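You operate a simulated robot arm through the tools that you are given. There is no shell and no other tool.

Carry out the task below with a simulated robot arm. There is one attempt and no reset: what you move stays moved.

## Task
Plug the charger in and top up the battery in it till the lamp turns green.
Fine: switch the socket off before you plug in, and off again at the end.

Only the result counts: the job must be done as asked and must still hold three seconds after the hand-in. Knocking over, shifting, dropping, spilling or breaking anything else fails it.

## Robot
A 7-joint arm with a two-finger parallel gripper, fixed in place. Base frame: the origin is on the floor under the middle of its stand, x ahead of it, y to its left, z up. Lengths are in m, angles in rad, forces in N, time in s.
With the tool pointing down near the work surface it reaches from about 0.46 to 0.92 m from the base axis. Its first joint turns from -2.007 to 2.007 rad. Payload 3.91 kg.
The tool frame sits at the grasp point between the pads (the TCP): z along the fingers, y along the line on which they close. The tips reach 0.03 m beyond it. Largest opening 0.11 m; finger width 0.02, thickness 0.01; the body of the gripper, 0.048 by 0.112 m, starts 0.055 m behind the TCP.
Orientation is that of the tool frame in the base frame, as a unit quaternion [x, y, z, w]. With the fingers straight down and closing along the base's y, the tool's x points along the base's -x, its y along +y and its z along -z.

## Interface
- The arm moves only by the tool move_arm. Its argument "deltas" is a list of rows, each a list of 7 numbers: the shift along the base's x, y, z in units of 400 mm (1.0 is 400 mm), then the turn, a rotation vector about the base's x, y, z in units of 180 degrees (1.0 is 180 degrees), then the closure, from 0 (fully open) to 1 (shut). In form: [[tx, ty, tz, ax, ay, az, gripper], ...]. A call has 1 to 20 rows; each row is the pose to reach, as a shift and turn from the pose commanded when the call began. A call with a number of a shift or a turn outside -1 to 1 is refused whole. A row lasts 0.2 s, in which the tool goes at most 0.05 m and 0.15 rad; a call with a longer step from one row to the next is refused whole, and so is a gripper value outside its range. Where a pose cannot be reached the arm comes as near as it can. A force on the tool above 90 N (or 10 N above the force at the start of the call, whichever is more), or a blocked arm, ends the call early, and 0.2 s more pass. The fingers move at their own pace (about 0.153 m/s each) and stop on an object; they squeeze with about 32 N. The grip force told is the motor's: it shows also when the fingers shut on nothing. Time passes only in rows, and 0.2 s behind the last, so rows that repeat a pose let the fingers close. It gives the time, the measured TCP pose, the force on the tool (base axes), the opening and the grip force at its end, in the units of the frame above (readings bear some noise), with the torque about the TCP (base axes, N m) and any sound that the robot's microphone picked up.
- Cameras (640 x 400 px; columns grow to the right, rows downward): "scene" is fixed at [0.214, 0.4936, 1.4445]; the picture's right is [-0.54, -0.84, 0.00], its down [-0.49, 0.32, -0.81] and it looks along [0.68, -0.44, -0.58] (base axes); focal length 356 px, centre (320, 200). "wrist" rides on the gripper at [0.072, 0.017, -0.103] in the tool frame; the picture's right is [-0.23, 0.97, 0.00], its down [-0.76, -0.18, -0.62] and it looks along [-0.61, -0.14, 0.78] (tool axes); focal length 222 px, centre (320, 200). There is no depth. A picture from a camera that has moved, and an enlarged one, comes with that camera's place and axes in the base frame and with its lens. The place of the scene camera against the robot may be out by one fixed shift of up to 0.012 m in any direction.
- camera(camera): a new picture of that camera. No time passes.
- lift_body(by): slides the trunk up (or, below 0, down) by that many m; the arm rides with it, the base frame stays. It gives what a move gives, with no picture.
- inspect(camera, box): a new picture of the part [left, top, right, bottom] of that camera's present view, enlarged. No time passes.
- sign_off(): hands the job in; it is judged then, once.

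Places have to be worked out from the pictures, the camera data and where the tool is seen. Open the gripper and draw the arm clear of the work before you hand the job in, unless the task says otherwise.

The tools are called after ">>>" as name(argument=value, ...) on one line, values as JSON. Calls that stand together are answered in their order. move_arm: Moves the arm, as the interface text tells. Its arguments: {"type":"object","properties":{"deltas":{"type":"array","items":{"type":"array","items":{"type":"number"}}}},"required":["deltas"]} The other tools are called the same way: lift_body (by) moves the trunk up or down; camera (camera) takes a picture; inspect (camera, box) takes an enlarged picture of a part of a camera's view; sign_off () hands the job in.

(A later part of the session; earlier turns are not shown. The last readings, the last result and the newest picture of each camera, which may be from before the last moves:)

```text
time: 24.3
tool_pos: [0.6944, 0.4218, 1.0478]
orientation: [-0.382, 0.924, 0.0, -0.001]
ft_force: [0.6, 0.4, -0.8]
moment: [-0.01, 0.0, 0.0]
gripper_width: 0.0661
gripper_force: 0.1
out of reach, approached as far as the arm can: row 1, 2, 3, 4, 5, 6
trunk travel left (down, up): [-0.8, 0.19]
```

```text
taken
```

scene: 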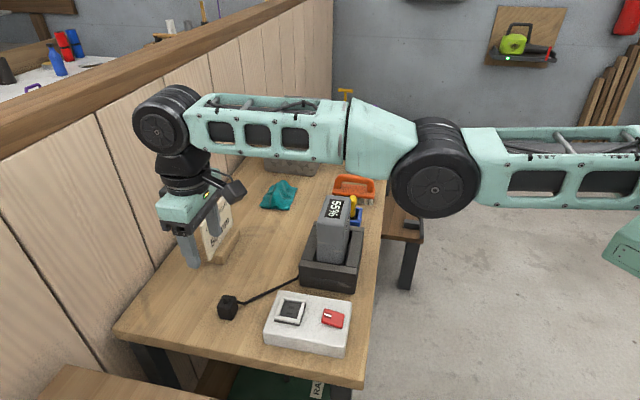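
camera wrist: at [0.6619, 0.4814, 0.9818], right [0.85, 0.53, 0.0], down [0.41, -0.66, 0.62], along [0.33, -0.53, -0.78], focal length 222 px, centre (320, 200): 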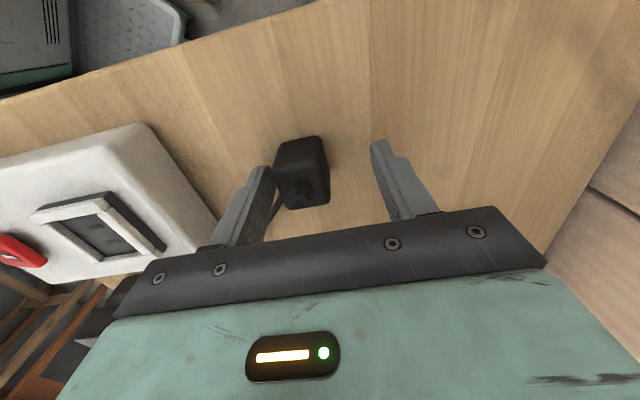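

The wrong-side elbow limit holds it: inward travel was only 3 mm, and straight towards the shoulder. I pull the target well outward to straighten the arm fully, then sweep it back inward in the same call, so the elbow has a chance to cross to the proper side.

>>> move_arm(deltas=[[0.08, 0.09, 0.02, 0, 0, 0, 0.4], [0.16, 0.18, 0.04, 0, 0, 0, 0.4], [0.24, 0.26, 0.06, 0, 0, 0, 0.4], [0.32, 0.34, 0.06, 0, 0, 0, 0.4], [0.24, 0.26, 0.06, 0, 0, 0, 0.4], [0.16, 0.18, 0.06, 0, 0, 0, 0.4], [0.08, 0.09, 0.06, 0, 0, 0, 0.4], [0, 0, 0.06, 0, 0, 0, 0.4], [-0.08, -0.09, 0.06, 0, 0, 0, 0.4], [-0.16, -0.18, 0.06, 0, 0, 0, 0.4], [-0.24, -0.26, 0.06, 0, 0, 0, 0.4]])

>>> camera(camera="scene")

```text
time: 26.7
tool_pos: [0.5994, 0.3171, 1.0737]
orientation: [-0.384, 0.924, -0.001, 0.0]
ft_force: [0.1, 0.6, -0.3]
moment: [-0.02, 0.03, 0.01]
gripper_width: 0.0663
gripper_force: 0.0
out of reach, approached as far as the arm can: row 1, 2, 3, 4, 5, 6, 7
trunk travel left (down, up): [-0.8, 0.19]
```

```text
taken
```

scene: 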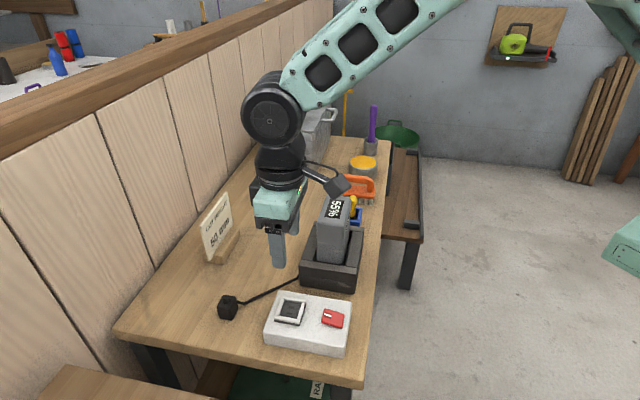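

The elbow is back up and the arm moves freely again. The plug lies about 17 mm inside the arm's true limit, so it is reachable from this posture. I approach above it at z 0.96 with the +45° yaw, keeping the target inside the limit.

>>> move_arm(deltas=[[0.045, 0.045, -0.04, 0, 0, 0, 0.3], [0.09, 0.09, -0.1, 0, 0, 0, 0.3], [0.135, 0.135, -0.16, 0, 0, 0, 0.3], [0.18, 0.18, -0.22, 0, 0, 0, 0.3], [0.22, 0.215, -0.27, 0, 0, 0, 0.3], [0.234, 0.227, -0.284, 0, 0, 0, 0.3]])

>>> camera(camera="wrist")

>>> camera(camera="scene")

```text
time: 28.1
tool_pos: [0.6914, 0.4087, 0.9599]
orientation: [-0.384, 0.923, 0.0, 0.0]
ft_force: [0.0, 0.3, -0.1]
moment: [0.02, -0.01, -0.01]
gripper_width: 0.0769
gripper_force: 0.0
trunk travel left (down, up): [-0.8, 0.19]
```

```text
taken
camera wrist: at [0.6289, 0.37, 1.062], right [-0.53, 0.85, 0.0], down [0.66, 0.41, 0.62], along [0.53, 0.33, -0.78], focal length 222 px, centre (320, 200)
```

wrist: 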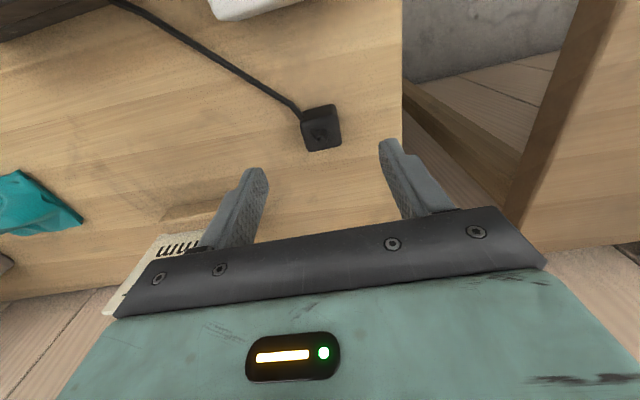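

```text
taken
```

scene: 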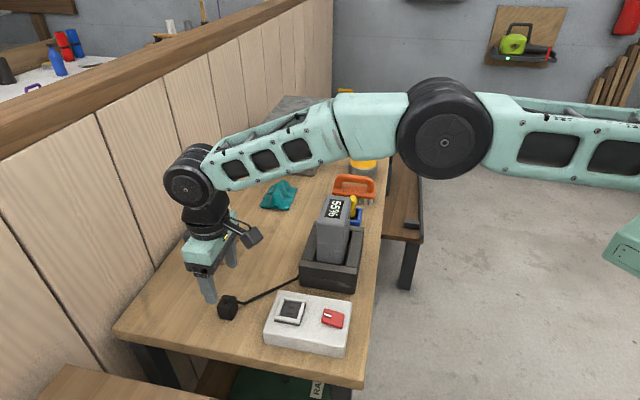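

The point is reached with no flags and the elbow is clearly up. I measure the plug from this new direction.

>>> inspect(camera="wrist", box=[290, 90, 360, 165])

>>> inspect(camera="scene", box=[180, 240, 280, 340])

```text
5.33 times, centred on (325, 128) of wrist
camera zoom: at [0.6289, 0.37, 1.062], right [-0.53, 0.85, 0.0], down [0.66, 0.41, 0.62], along [0.53, 0.33, -0.78], focal length 1185 px, centre (293, 587)
```

zoom: 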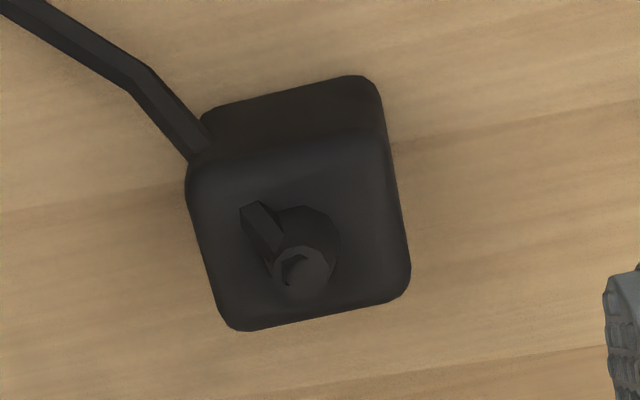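

```text
4.00 times, centred on (230, 290) of scene
camera zoom: at [0.214, 0.4936, 1.4445], right [-0.54, -0.84, 0.0], down [-0.49, 0.32, -0.81], along [0.68, -0.44, -0.58], focal length 1423 px, centre (680, -160)
```

zoom: 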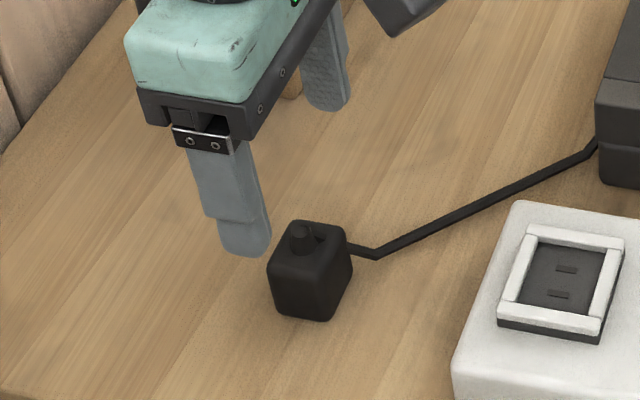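

Triangulating from two directions puts the plug centre at (0.693, 0.412), its top at z 0.8735 and its bottom at about 0.84. It is slightly longer along (1,-1), which matches the slot layout, so it should only need moving and not turning. I descend to TCP z≈0.884 with the fingers straddling it.

>>> move_arm(deltas=[[0.004, 0.008, -0.04, 0, 0, 0, 0.3], [0.004, 0.008, -0.09, 0, 0, 0, 0.3], [0.004, 0.008, -0.14, 0, 0, 0, 0.3], [0.004, 0.008, -0.175, 0, 0, 0, 0.3], [0.004, 0.008, -0.19, 0, 0, 0, 0.3]])

>>> camera(camera="wrist")

>>> inspect(camera="scene", box=[180, 240, 280, 340])

```text
time: 29.3
tool_pos: [0.6929, 0.4113, 0.8848]
orientation: [-0.383, 0.924, 0.0, 0.0]
ft_force: [-0.7, -1.2, -0.1]
moment: [-0.01, 0.01, 0.0]
gripper_width: 0.0768
gripper_force: 0.1
trunk travel left (down, up): [-0.8, 0.19]
```

```text
taken
camera wrist: at [0.63, 0.3724, 0.9865], right [-0.53, 0.85, 0.0], down [0.66, 0.41, 0.62], along [0.53, 0.33, -0.78], focal length 222 px, centre (320, 200)
```

wrist: 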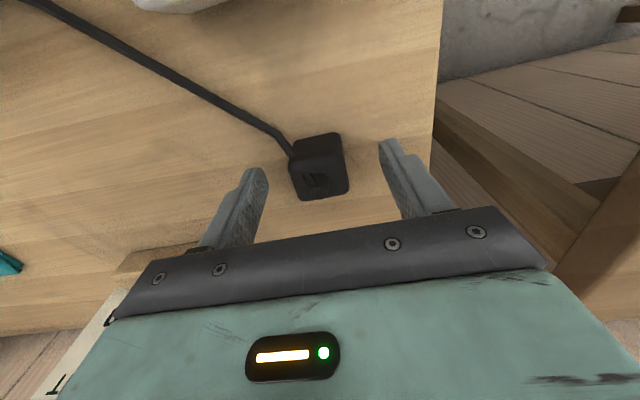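

```text
4.00 times, centred on (230, 290) of scene
camera zoom: at [0.214, 0.4936, 1.4445], right [-0.54, -0.84, 0.0], down [-0.49, 0.32, -0.81], along [0.68, -0.44, -0.58], focal length 1423 px, centre (680, -160)
```

zoom: 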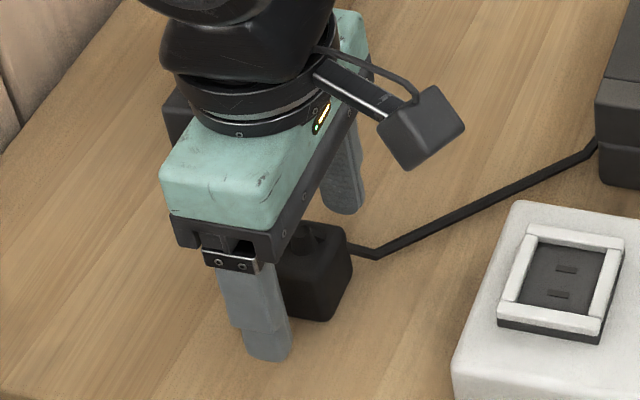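

The fingers straddle the plug with no contact. I enlarge the view to check the centring before closing.

>>> inspect(camera="wrist", box=[230, 110, 430, 235])

```text
3.20 times, centred on (330, 172) of wrist
camera zoom: at [0.63, 0.3724, 0.9865], right [-0.53, 0.85, 0.0], down [0.66, 0.41, 0.62], along [0.53, 0.33, -0.78], focal length 711 px, centre (288, 288)
```

zoom: 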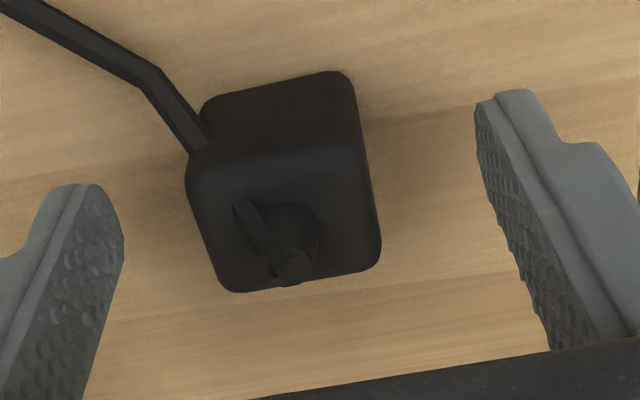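

The boot computes to (0.6925, 0.411), within 1 mm of the tool centre, so I close the fingers on the plug in place.

>>> move_arm(deltas=[[0, 0, 0, 0, 0, 0, 0.6], [0, 0, 0, 0, 0, 0, 0.7], [0, 0, 0, 0, 0, 0, 1], [0, 0, 0, 0, 0, 0, 1]])

>>> inspect(camera="wrist", box=[230, 110, 430, 235])

```text
time: 30.3
tool_pos: [0.6932, 0.4112, 0.8858]
orientation: [-0.384, 0.924, 0.0, 0.0]
ft_force: [-0.1, 0.2, -0.5]
moment: [-0.01, -0.01, 0.01]
gripper_width: 0.0331
gripper_force: 32.2
trunk travel left (down, up): [-0.8, 0.19]
```

```text
3.20 times, centred on (330, 172) of wrist
camera zoom: at [0.63, 0.3725, 0.9867], right [-0.53, 0.85, 0.0], down [0.66, 0.41, 0.62], along [0.53, 0.33, -0.78], focal length 711 px, centre (288, 288)
```

zoom: 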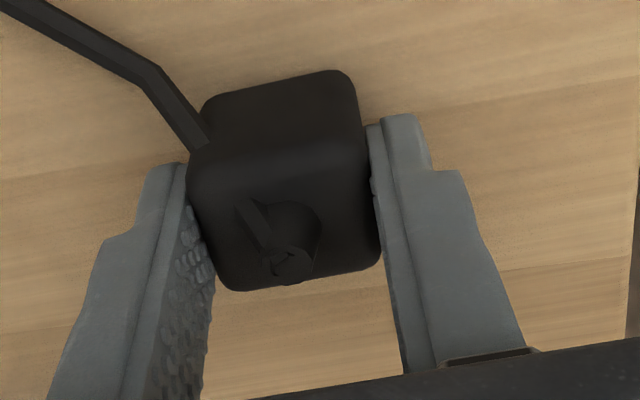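

The plug is gripped at 0.033 m width. I lift it 8 cm, moving slightly inward, and look at it.

>>> move_arm(deltas=[[0, 0, 0.03, 0, 0, 0, 1], [0, 0, 0.07, 0, 0, 0, 1], [-0.02, -0.02, 0.13, 0, 0, 0, 1], [-0.05, -0.05, 0.19, 0, 0, 0, 1]])

>>> camera(camera="scene")

>>> inspect(camera="scene", box=[180, 240, 300, 340])

>>> camera(camera="wrist")

```text
time: 31.3
tool_pos: [0.674, 0.3907, 0.9595]
orientation: [-0.383, 0.924, 0.0, -0.001]
ft_force: [-0.4, 0.3, -1.0]
moment: [-0.03, 0.04, 0.02]
gripper_width: 0.0331
gripper_force: 31.5
trunk travel left (down, up): [-0.8, 0.19]
```

```text
taken
```

scene: 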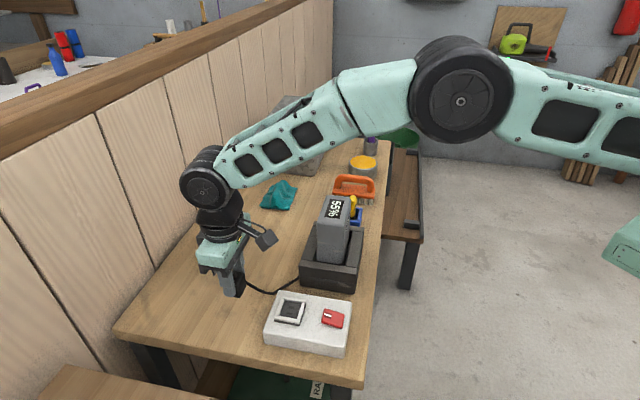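

```text
4.00 times, centred on (240, 290) of scene
camera zoom: at [0.214, 0.4936, 1.4445], right [-0.54, -0.84, 0.0], down [-0.49, 0.32, -0.81], along [0.68, -0.44, -0.58], focal length 1423 px, centre (640, -160)
```

zoom: 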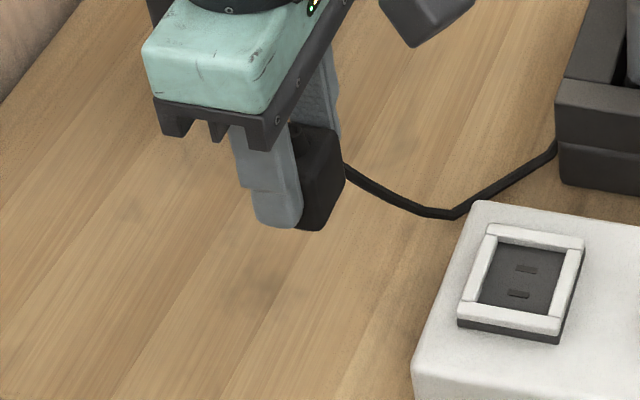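

```text
taken
camera wrist: at [0.611, 0.3532, 1.062], right [-0.53, 0.85, 0.0], down [0.66, 0.41, 0.62], along [0.53, 0.33, -0.78], focal length 222 px, centre (320, 200)
```

wrist: 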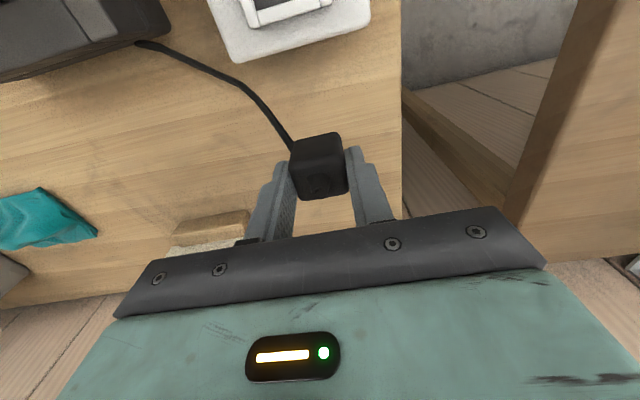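

The cable hangs freely and the plug is secure. I zoom in to see whether prong tips show beneath it.

>>> inspect(camera="scene", box=[215, 255, 275, 305])

>>> inspect(camera="wrist", box=[260, 120, 380, 220])

```text
8.00 times, centred on (245, 280) of scene
camera zoom: at [0.214, 0.4936, 1.4445], right [-0.54, -0.84, 0.0], down [-0.49, 0.32, -0.81], along [0.68, -0.44, -0.58], focal length 2847 px, centre (920, -440)
```

zoom: 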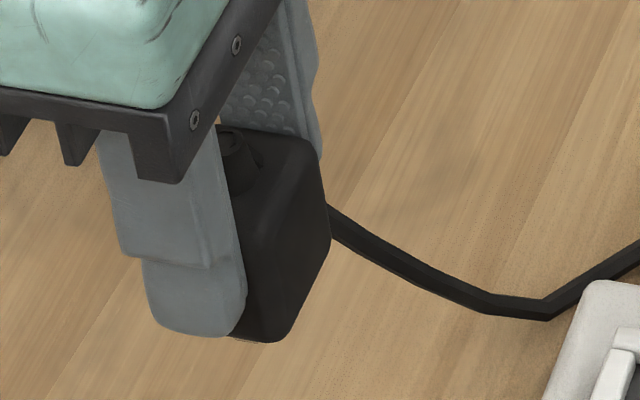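

```text
4.00 times, centred on (320, 170) of wrist
camera zoom: at [0.611, 0.3532, 1.062], right [-0.53, 0.85, 0.0], down [0.66, 0.41, 0.62], along [0.53, 0.33, -0.78], focal length 888 px, centre (320, 320)
```

zoom: 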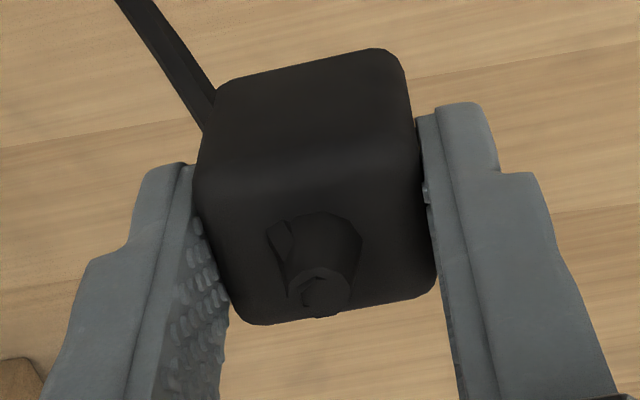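

No prongs show from this steep angle. Before inserting I want to know how the prongs lie, so I move over the socket area and tilt the tool about 34° to let the scene camera see under the plug, keeping the cable slack.

>>> move_arm(deltas=[[-0.045, -0.03, 0.02, 0, 0, 0, 1], [-0.09, -0.06, 0.04, 0, 0.045, 0, 1], [-0.135, -0.09, 0.06, 0, 0.09, 0, 1], [-0.17, -0.114, 0.064, 0, 0.135, 0, 1], [-0.17, -0.114, 0.064, 0, 0.18, 0, 1]])

>>> camera(camera="scene")

>>> inspect(camera="scene", box=[225, 230, 325, 320])

```text
time: 32.5
tool_pos: [0.6052, 0.3453, 0.9867]
orientation: [-0.368, 0.887, 0.107, -0.259]
ft_force: [-0.4, -0.3, -0.2]
moment: [-0.01, 0.0, 0.01]
gripper_width: 0.0331
gripper_force: 31.8
trunk travel left (down, up): [-0.8, 0.19]
```

```text
taken
```

scene: 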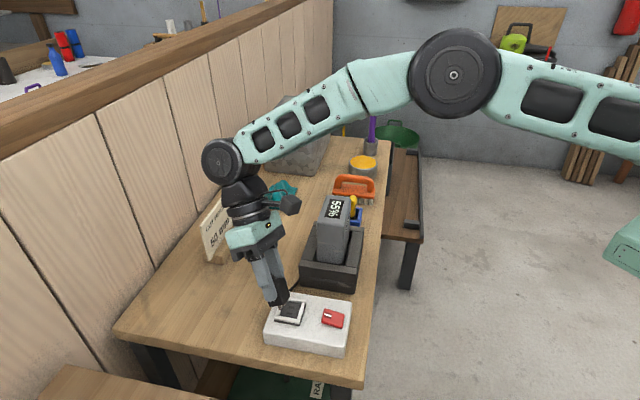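

```text
4.44 times, centred on (275, 275) of scene
camera zoom: at [0.214, 0.4936, 1.4445], right [-0.54, -0.84, 0.0], down [-0.49, 0.32, -0.81], along [0.68, -0.44, -0.58], focal length 1582 px, centre (520, -133)
```

zoom: 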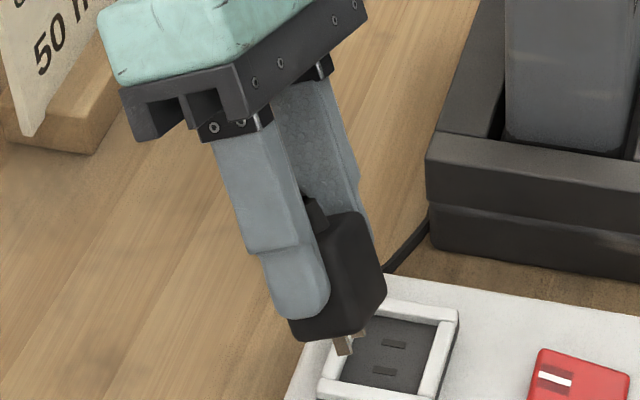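

Prongs are now visible under the plug. I zoom in closer to see how they are spread.

>>> inspect(camera="scene", box=[282, 285, 332, 325])

>>> inspect(camera="scene", box=[285, 290, 315, 315])

```text
10.00 times, centred on (307, 305) of scene
camera zoom: at [0.214, 0.4936, 1.4445], right [-0.54, -0.84, 0.0], down [-0.49, 0.32, -0.81], along [0.68, -0.44, -0.58], focal length 3558 px, centre (450, -850)
```

zoom: 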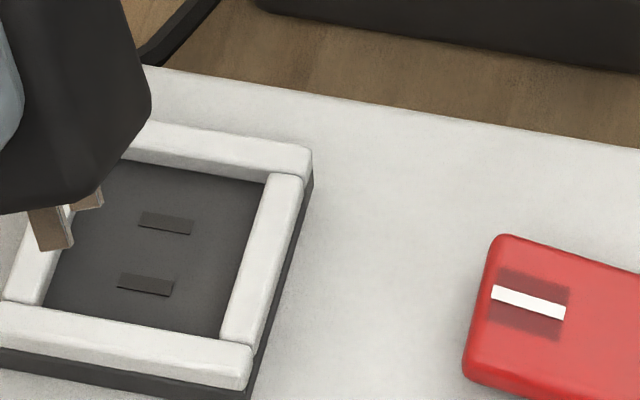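

```text
16.00 times, centred on (300, 302) of scene
camera zoom: at [0.214, 0.4936, 1.4445], right [-0.54, -0.84, 0.0], down [-0.49, 0.32, -0.81], along [0.68, -0.44, -0.58], focal length 5694 px, centre (640, -1440)
```

zoom: 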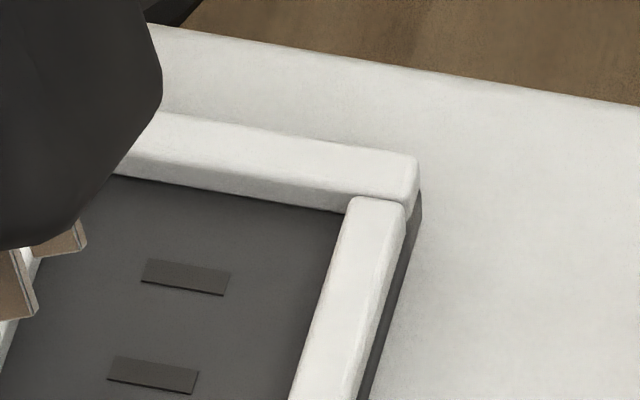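

The two flat brass prongs are separated along the tool's closing axis, the (1,-1) direction, and their blades run along (1,1). That matches the slots, so no turn is needed. I level the tool and place the camera just behind the outlet to measure the slots.

>>> move_arm(deltas=[[0.02, -0.007, 0.01, 0, -0.045, 0, 1], [0.04, -0.014, 0.01, 0, -0.09, 0, 1], [0.06, -0.021, 0.01, 0, -0.135, 0, 1], [0.08, -0.028, 0.01, 0, -0.18, 0, 1], [0.08, -0.028, 0.01, 0, -0.18, 0, 1]])

>>> camera(camera="wrist")

>>> inspect(camera="wrist", box=[285, 40, 375, 130])

```text
time: 33.7
tool_pos: [0.6387, 0.335, 0.9895]
orientation: [-0.384, 0.924, -0.002, 0.001]
ft_force: [0.3, 0.5, -0.3]
moment: [0.02, 0.0, 0.01]
gripper_width: 0.033
gripper_force: 32.1
trunk travel left (down, up): [-0.8, 0.19]
```

```text
taken
camera wrist: at [0.5749, 0.2961, 1.092], right [-0.53, 0.85, 0.0], down [0.66, 0.41, 0.62], along [0.53, 0.33, -0.78], focal length 222 px, centre (320, 200)
```

wrist: 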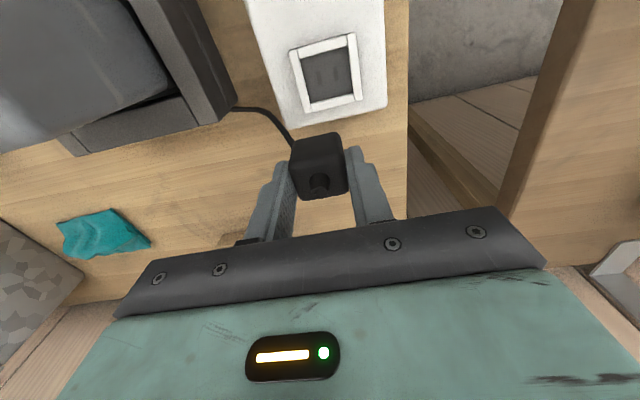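

```text
4.44 times, centred on (330, 85) of wrist
camera zoom: at [0.5749, 0.2961, 1.092], right [-0.53, 0.85, 0.0], down [0.66, 0.41, 0.62], along [0.53, 0.33, -0.78], focal length 987 px, centre (276, 711)
```

zoom: 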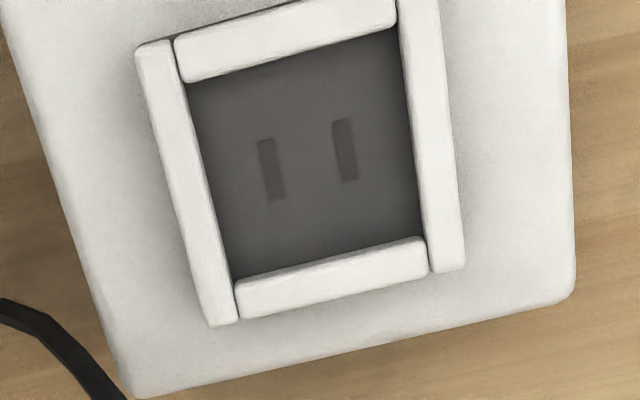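

The new view puts the slots at (0.596, 0.324) and (0.606, 0.314), face z 0.8855. That agrees with the earlier views to within 1 mm, so the outlet centre is (0.6005, 0.3193). I hover over it with the prong tips still above the frame.

>>> move_arm(deltas=[[-0.035, -0.014, 0, 0, 0, 0, 1], [-0.07, -0.028, 0, 0, 0, 0, 1], [-0.096, -0.0397, -0.03, 0, 0, 0, 1], [-0.096, -0.0397, -0.05, 0, 0, 0, 1], [-0.096, -0.0397, -0.05, 0, 0, 0, 1]])

>>> camera(camera="wrist")

>>> inspect(camera="wrist", box=[270, 90, 380, 200])

>>> inspect(camera="scene", box=[250, 270, 330, 330])

```text
time: 34.9
tool_pos: [0.5998, 0.319, 0.9691]
orientation: [-0.383, 0.924, -0.001, 0.0]
ft_force: [0.6, 0.8, -1.1]
moment: [-0.05, 0.0, -0.02]
gripper_width: 0.033
gripper_force: 32.4
trunk travel left (down, up): [-0.8, 0.19]
```

```text
taken
camera wrist: at [0.5364, 0.2805, 1.0723], right [-0.53, 0.85, 0.0], down [0.66, 0.41, 0.62], along [0.53, 0.33, -0.78], focal length 222 px, centre (320, 200)
```

wrist: 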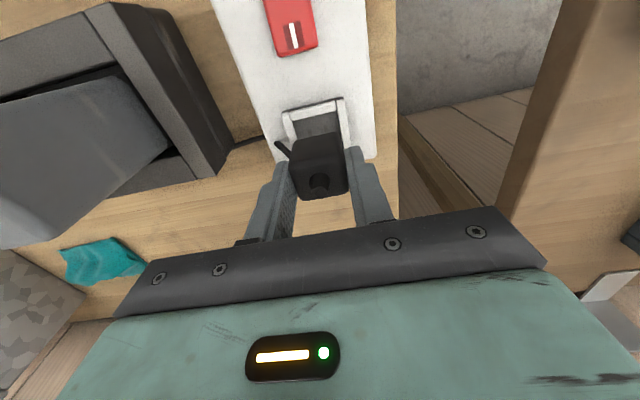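

```text
3.64 times, centred on (325, 145) of wrist
camera zoom: at [0.5364, 0.2805, 1.0723], right [-0.53, 0.85, 0.0], down [0.66, 0.41, 0.62], along [0.53, 0.33, -0.78], focal length 808 px, centre (302, 400)
```

zoom: 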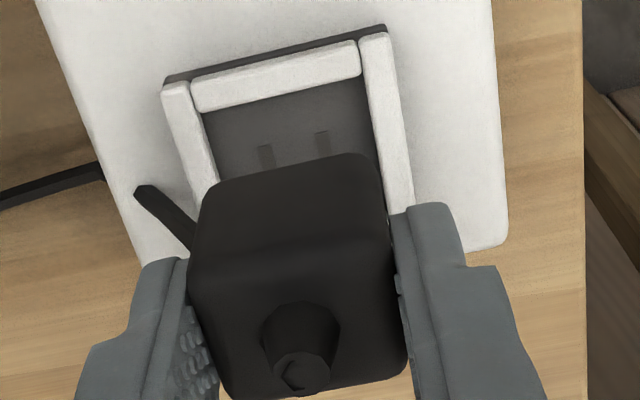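

```text
6.67 times, centred on (290, 300) of scene
camera zoom: at [0.214, 0.4936, 1.4445], right [-0.54, -0.84, 0.0], down [-0.49, 0.32, -0.81], along [0.68, -0.44, -0.58], focal length 2372 px, centre (520, -467)
```

zoom: 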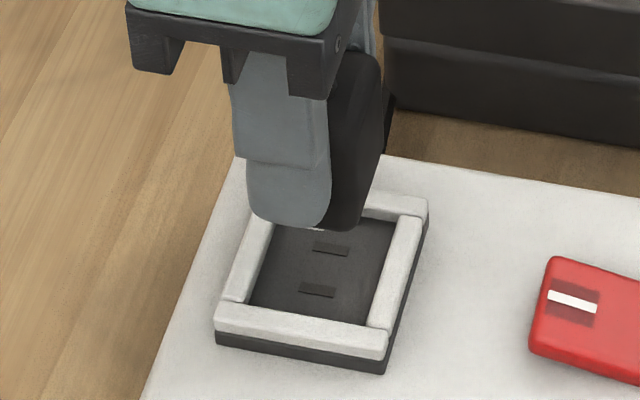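

Alignment looks right to within about 2 mm in both cameras. I descend gently in 3–4 mm steps towards where the prong tips should meet the slots.

>>> move_arm(deltas=[[0.0015, 0.0005, -0.015, 0, 0, 0, 1], [0.0015, 0.0005, -0.03, 0, 0, 0, 1], [0.0015, 0.0005, -0.04, 0, 0, 0, 1], [0.0015, 0.0005, -0.05, 0, 0, 0, 1], [0.0015, 0.0005, -0.055, 0, 0, 0, 1]])

>>> inspect(camera="scene", box=[260, 280, 320, 330])

>>> inspect(camera="wrist", box=[270, 90, 380, 200])

```text
time: 36.1
tool_pos: [0.6002, 0.3202, 0.9478]
orientation: [-0.384, 0.924, 0.0, 0.0]
ft_force: [-0.3, 0.1, -1.1]
moment: [0.0, -0.02, -0.01]
gripper_width: 0.033
gripper_force: 32.1
trunk travel left (down, up): [-0.8, 0.19]
```

```text
8.00 times, centred on (290, 305) of scene
camera zoom: at [0.214, 0.4936, 1.4445], right [-0.54, -0.84, 0.0], down [-0.49, 0.32, -0.81], along [0.68, -0.44, -0.58], focal length 2847 px, centre (560, -640)
```

zoom: 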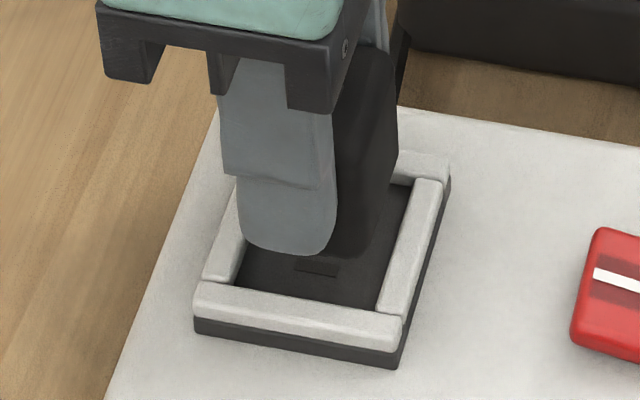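

```text
3.64 times, centred on (325, 145) of wrist
camera zoom: at [0.5369, 0.2805, 1.0507], right [-0.53, 0.85, 0.0], down [0.66, 0.41, 0.62], along [0.53, 0.33, -0.78], focal length 808 px, centre (302, 400)
```

zoom: 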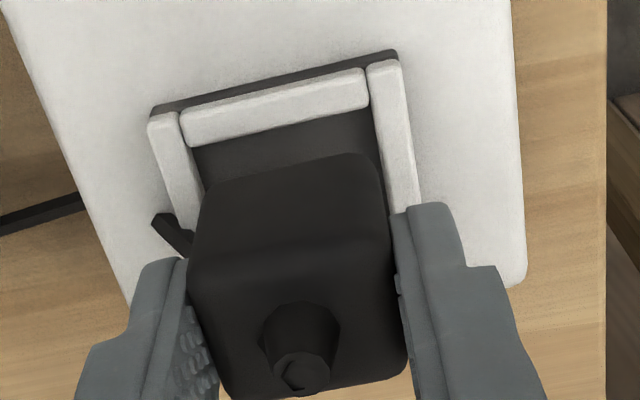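

There is no contact yet, with the plug bottom at z≈0.903. From the wrist picture the plug sits about 1 mm towards (-x,+y) of the frame's middle, so I correct by that and keep going down in 2 mm steps, watching the force.

>>> move_arm(deltas=[[0.0015, -0.002, -0.005, 0, 0, 0, 1], [0.0015, -0.002, -0.01, 0, 0, 0, 1], [0.0015, -0.002, -0.015, 0, 0, 0, 1], [0.0015, -0.002, -0.02, 0, 0, 0, 1]])

>>> inspect(camera="scene", box=[260, 280, 320, 330])

```text
time: 37.1
tool_pos: [0.6007, 0.3188, 0.9408]
orientation: [-0.384, 0.923, -0.001, 0.0]
ft_force: [0.6, -0.2, -1.2]
moment: [0.0, -0.01, 0.01]
gripper_width: 0.033
gripper_force: 31.6
trunk travel left (down, up): [-0.8, 0.19]
```

```text
8.00 times, centred on (290, 305) of scene
camera zoom: at [0.214, 0.4936, 1.4445], right [-0.54, -0.84, 0.0], down [-0.49, 0.32, -0.81], along [0.68, -0.44, -0.58], focal length 2847 px, centre (560, -640)
```

zoom: 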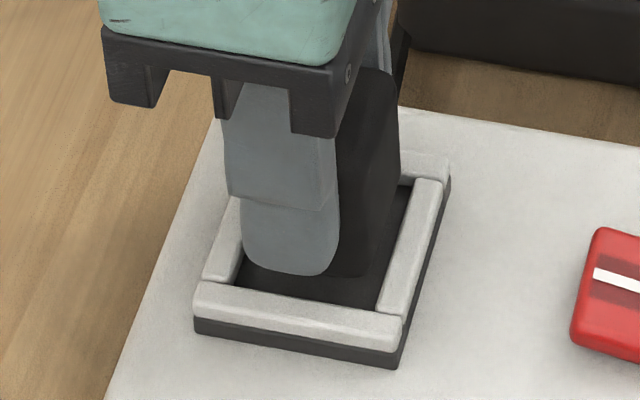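

Still no force at z 0.9408. I continue in 2 mm steps to seat the plug.

>>> move_arm(deltas=[[0, 0, -0.005, 0, 0, 0, 1], [0, 0, -0.01, 0, 0, 0, 1], [0, 0, -0.015, 0, 0, 0, 1], [0, 0, -0.02, 0, 0, 0, 1]])

>>> inspect(camera="scene", box=[260, 280, 320, 330])

>>> inspect(camera="wrist", box=[270, 90, 380, 200])

```text
time: 38.1
tool_pos: [0.6015, 0.3177, 0.9338]
orientation: [-0.383, 0.924, 0.001, 0.001]
ft_force: [-0.6, 0.1, -0.7]
moment: [0.0, 0.0, 0.0]
gripper_width: 0.0327
gripper_force: 31.8
trunk travel left (down, up): [-0.8, 0.19]
```

```text
8.00 times, centred on (290, 305) of scene
camera zoom: at [0.214, 0.4936, 1.4445], right [-0.54, -0.84, 0.0], down [-0.49, 0.32, -0.81], along [0.68, -0.44, -0.58], focal length 2847 px, centre (560, -640)
```

zoom: 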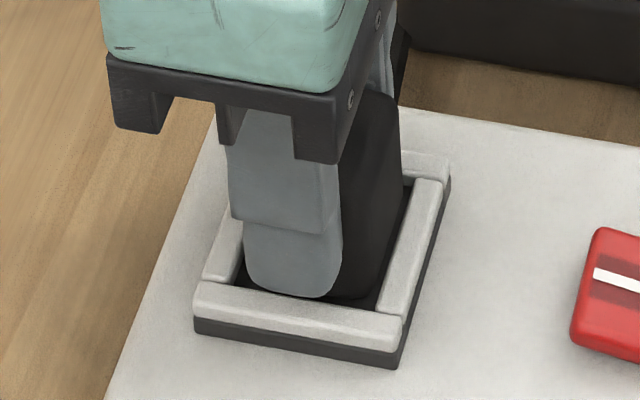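

```text
3.64 times, centred on (325, 145) of wrist
camera zoom: at [0.5376, 0.2796, 1.0345], right [-0.53, 0.85, 0.0], down [0.66, 0.41, 0.62], along [0.53, 0.33, -0.78], focal length 808 px, centre (302, 400)
```

zoom: 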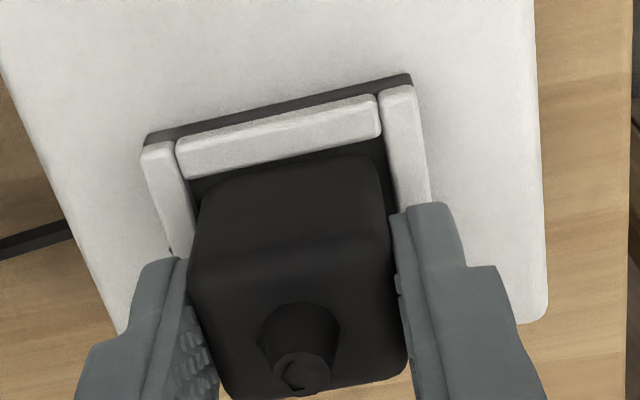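

There is still no contact at z 0.934, and the plug body is entering the frame with even gaps on both sides. I continue down in small steps.

>>> move_arm(deltas=[[0, 0, -0.005, 0, 0, 0, 1], [0, 0, -0.01, 0, 0, 0, 1], [0, 0, -0.015, 0, 0, 0, 1], [0, 0, -0.02, 0, 0, 0, 1]])

>>> inspect(camera="scene", box=[260, 280, 320, 330])

>>> inspect(camera="wrist", box=[270, 90, 380, 200])

```text
time: 39.1
tool_pos: [0.601, 0.3178, 0.9299]
orientation: [-0.383, 0.924, 0.002, 0.005]
ft_force: [-4.5, -6.3, 53.9]
moment: [-0.3, 0.13, -0.04]
gripper_width: 0.0333
gripper_force: 31.7
trunk travel left (down, up): [-0.8, 0.19]
heard: snap
```

```text
8.00 times, centred on (290, 305) of scene
camera zoom: at [0.214, 0.4936, 1.4445], right [-0.54, -0.84, 0.0], down [-0.49, 0.32, -0.81], along [0.68, -0.44, -0.58], focal length 2847 px, centre (560, -640)
```

zoom: 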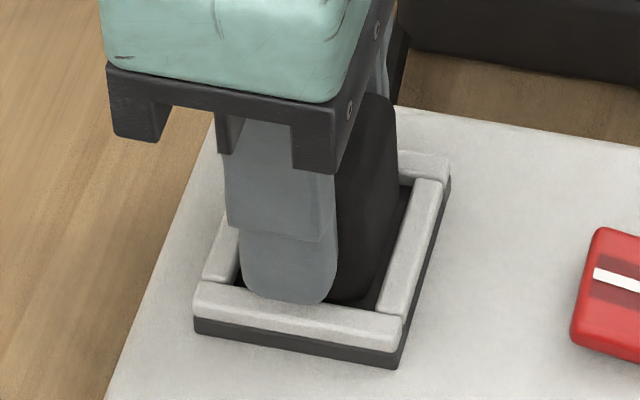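

```text
3.64 times, centred on (325, 145) of wrist
camera zoom: at [0.5376, 0.2797, 1.031], right [-0.53, 0.85, 0.0], down [0.66, 0.41, 0.63], along [0.53, 0.33, -0.78], focal length 808 px, centre (302, 400)
```

zoom: 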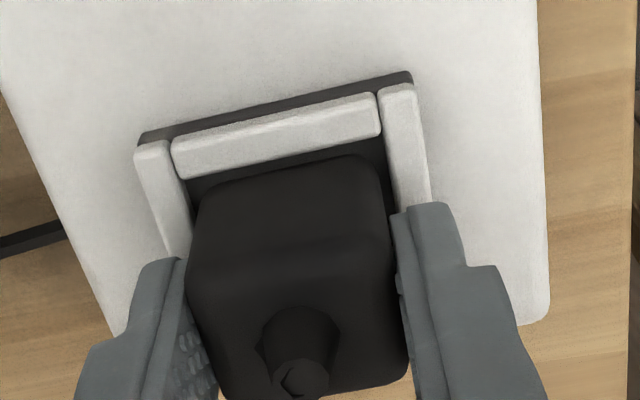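

A snap was heard, so the plug has seated. I ease off the downward push, open the fingers a little, and check that the plug stays put before lifting away.

>>> move_arm(deltas=[[0, 0, 0.008, 0, 0, 0, 0.62], [0, 0, 0.01, 0, 0, 0, 0.55], [0, 0, 0.01, 0, 0, 0, 0.5]])

>>> inspect(camera="wrist", box=[250, 80, 400, 210])

>>> inspect(camera="scene", box=[250, 250, 370, 350])

```text
time: 39.9
tool_pos: [0.6005, 0.3185, 0.9272]
orientation: [-0.382, 0.924, 0.0, 0.0]
ft_force: [0.6, -0.1, 0.8]
moment: [-0.02, 0.0, 0.01]
gripper_width: 0.055
gripper_force: 0.1
trunk travel left (down, up): [-0.8, 0.19]
```

```text
3.08 times, centred on (325, 145) of wrist
camera zoom: at [0.5378, 0.2795, 1.0298], right [-0.53, 0.85, 0.0], down [0.66, 0.41, 0.62], along [0.53, 0.33, -0.78], focal length 684 px, centre (305, 369)
```

zoom: 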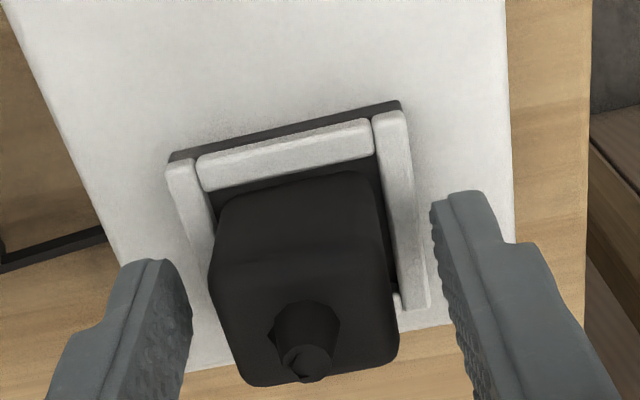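

```text
4.00 times, centred on (310, 300) of scene
camera zoom: at [0.214, 0.4936, 1.4445], right [-0.54, -0.84, 0.0], down [-0.49, 0.32, -0.81], along [0.68, -0.44, -0.58], focal length 1423 px, centre (360, -200)
```

zoom: 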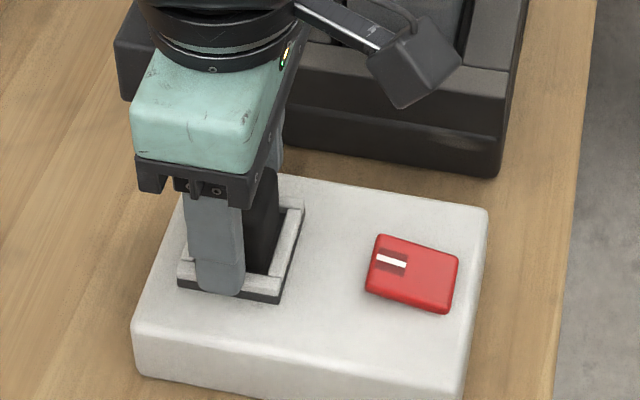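

The plug stays seated as the fingers open. I lift straight up and check the plug, the charger and the display.

>>> move_arm(deltas=[[0, 0, 0.03, 0, 0, 0, 0.45], [0, 0, 0.1, 0, 0, 0, 0.45], [0, 0, 0.2, 0, 0, 0, 0.45], [0, 0, 0.3, 0, 0, 0, 0.45], [-0.05, 0.05, 0.36, 0, 0, 0, 0.45]])

>>> camera(camera="scene")

>>> camera(camera="wrist")

>>> inspect(camera="scene", box=[250, 180, 390, 350])

```text
time: 41.1
tool_pos: [0.5819, 0.3384, 1.0732]
orientation: [-0.382, 0.924, 0.0, 0.0]
ft_force: [0.4, 0.2, -0.3]
moment: [0.0, -0.01, -0.04]
gripper_width: 0.0607
gripper_force: 0.0
trunk travel left (down, up): [-0.8, 0.19]
```

```text
taken
```

scene: 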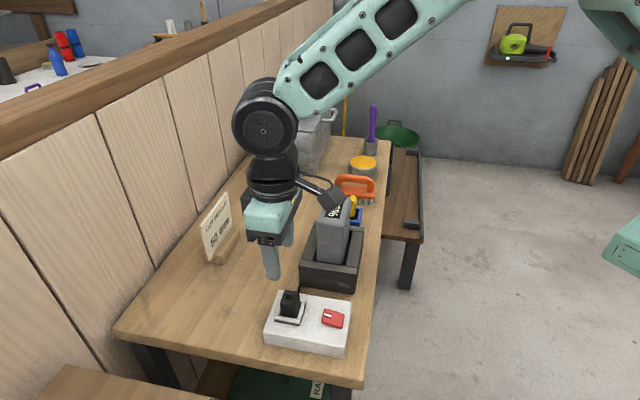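

```text
taken
camera wrist: at [0.5183, 0.2992, 1.175], right [-0.53, 0.85, 0.0], down [0.66, 0.41, 0.62], along [0.53, 0.33, -0.78], focal length 222 px, centre (320, 200)
```

wrist: 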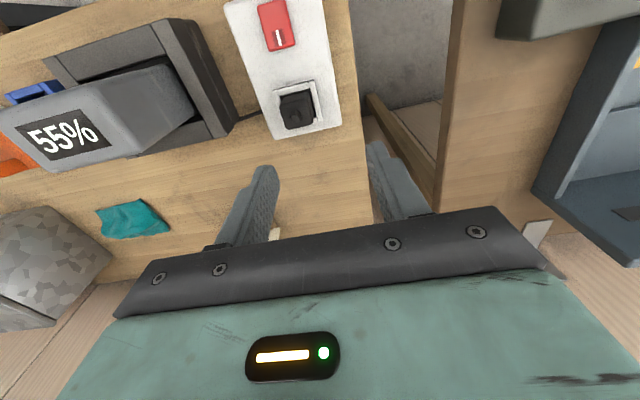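

```text
2.35 times, centred on (320, 265) of scene
camera zoom: at [0.214, 0.4936, 1.4445], right [-0.54, -0.84, 0.0], down [-0.49, 0.32, -0.81], along [0.68, -0.44, -0.58], focal length 837 px, centre (320, 47)
```

zoom: 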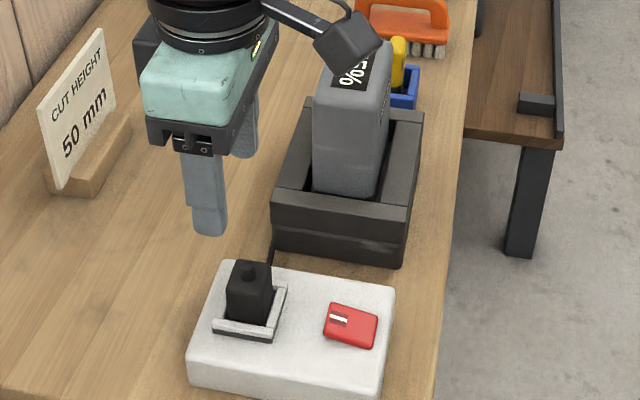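

The plug is seated, the display still reads 55% and nothing is lit, so the socket really is off. I look over the charger and battery to find the lamp before switching on.

>>> inspect(camera="wrist", box=[0, 10, 240, 190])

>>> inspect(camera="wrist", box=[220, 0, 350, 140])

>>> inspect(camera="scene", box=[295, 190, 375, 295])

```text
2.22 times, centred on (120, 100) of wrist
camera zoom: at [0.5183, 0.2992, 1.175], right [-0.53, 0.85, 0.0], down [0.66, 0.41, 0.62], along [0.53, 0.33, -0.78], focal length 494 px, centre (764, 422)
```

zoom: 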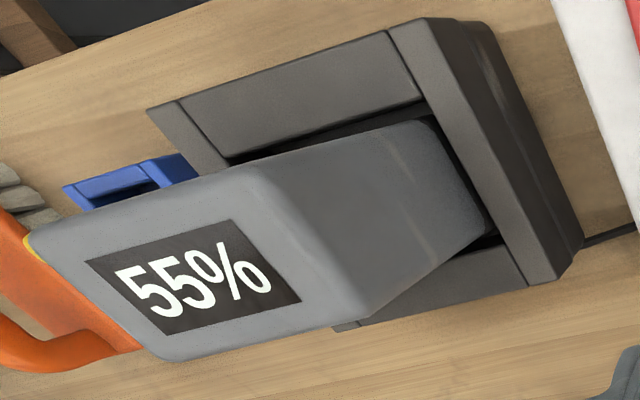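

```text
2.86 times, centred on (285, 70) of wrist
camera zoom: at [0.5183, 0.2992, 1.175], right [-0.53, 0.85, 0.0], down [0.66, 0.41, 0.62], along [0.53, 0.33, -0.78], focal length 635 px, centre (420, 571)
```

zoom: 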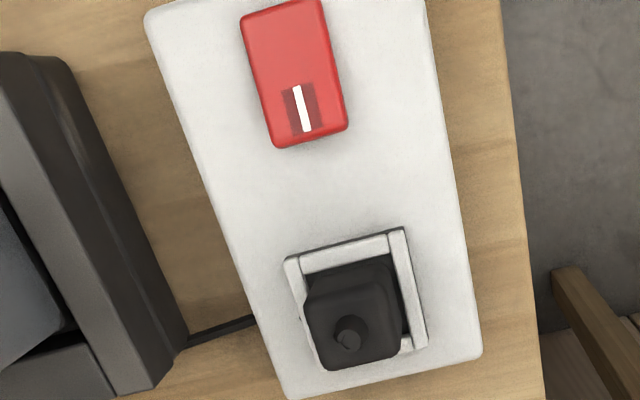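

```text
3.81 times, centred on (335, 242) of scene
camera zoom: at [0.214, 0.4936, 1.4445], right [-0.54, -0.84, 0.0], down [-0.49, 0.32, -0.81], along [0.68, -0.44, -0.58], focal length 1356 px, centre (263, 38)
```

zoom: 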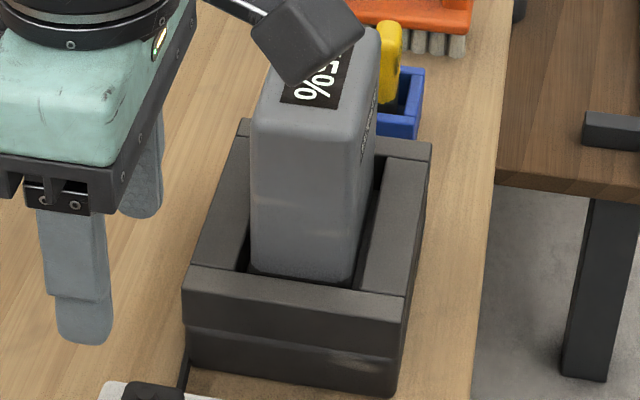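

The lamp isn't visible from here and is probably on a hidden side. I shut the fingers and move above the marked end of the rocker, at about (0.554, 0.273), to switch on.

>>> move_arm(deltas=[[-0.018, -0.042, -0.05, 0, 0, 0, 1], [-0.036, -0.084, -0.12, 0, 0, 0, 1], [-0.054, -0.126, -0.2, 0, 0, 0, 1], [-0.069, -0.162, -0.27, 0, 0, 0, 1], [-0.069, -0.162, -0.283, 0, 0, 0, 1]])

>>> camera(camera="wrist")

>>> camera(camera="scene")

```text
time: 42.3
tool_pos: [0.5528, 0.2732, 0.9592]
orientation: [-0.383, 0.924, 0.0, 0.0]
ft_force: [-0.6, 0.6, 0.2]
moment: [-0.02, 0.0, 0.0]
gripper_width: 0.0
gripper_force: 32.0
trunk travel left (down, up): [-0.8, 0.19]
```

```text
taken
camera wrist: at [0.4899, 0.2345, 1.0607], right [-0.53, 0.85, 0.0], down [0.66, 0.41, 0.62], along [0.53, 0.33, -0.78], focal length 222 px, centre (320, 200)
```

wrist: 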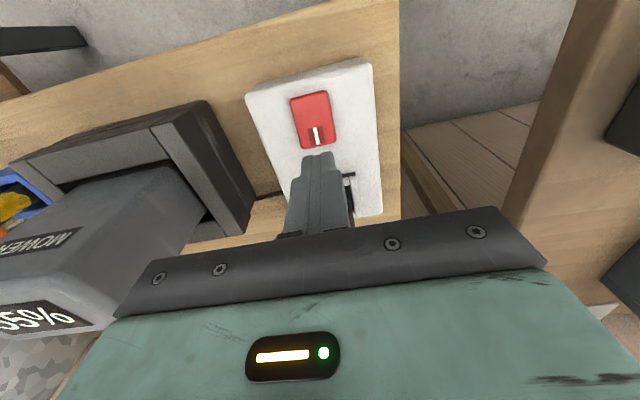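

```text
taken
```

scene: 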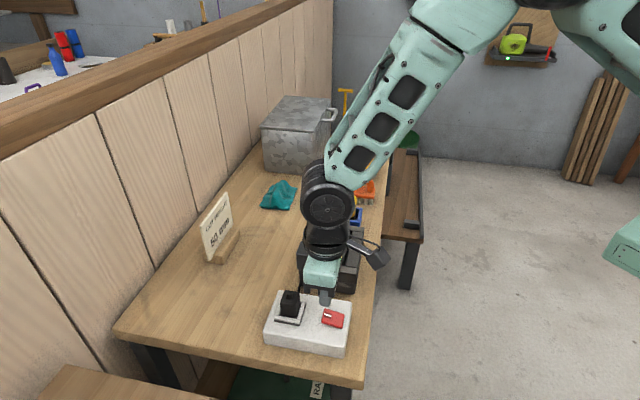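

The tips are over the marked end. I press down the same way as before, to TCP z≈0.917.

>>> move_arm(deltas=[[0.003, 0, -0.04, 0, 0, 0, 1], [0.003, 0, -0.07, 0, 0, 0, 1], [0.003, 0, -0.085, 0, 0, 0, 1], [0.003, 0, -0.095, 0, 0, 0, 1], [0.003, 0, -0.105, 0, 0, 0, 1]])

>>> inspect(camera="scene", box=[260, 280, 370, 360])

>>> inspect(camera="wrist", box=[0, 80, 260, 340])

```text
time: 43.5
tool_pos: [0.555, 0.2742, 0.9188]
orientation: [-0.383, 0.924, 0.0, 0.0]
ft_force: [1.5, -0.3, 10.9]
moment: [-0.11, 0.06, 0.03]
gripper_width: 0.0
gripper_force: 32.2
trunk travel left (down, up): [-0.8, 0.19]
```

```text
5.00 times, centred on (315, 320) of scene
camera zoom: at [0.214, 0.4936, 1.4445], right [-0.54, -0.84, 0.0], down [-0.49, 0.32, -0.81], along [0.68, -0.44, -0.58], focal length 1779 px, centre (345, -400)
```

zoom: 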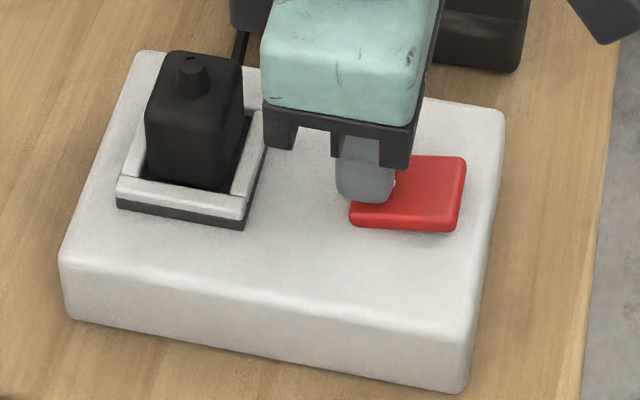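

```text
1.54 times, centred on (130, 210) of wrist
camera zoom: at [0.4913, 0.2349, 1.0202], right [-0.53, 0.85, 0.0], down [0.66, 0.41, 0.62], along [0.53, 0.33, -0.78], focal length 342 px, centre (612, 185)
```

zoom: 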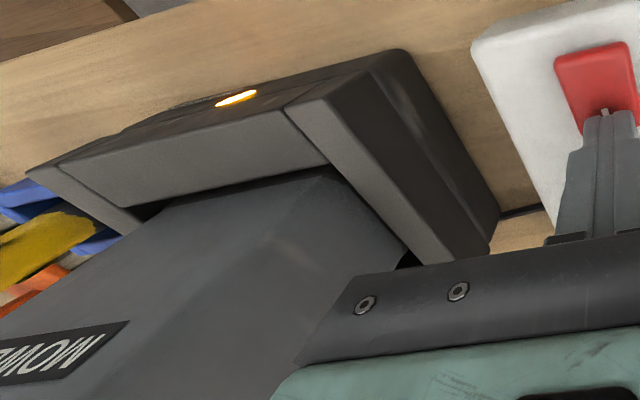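

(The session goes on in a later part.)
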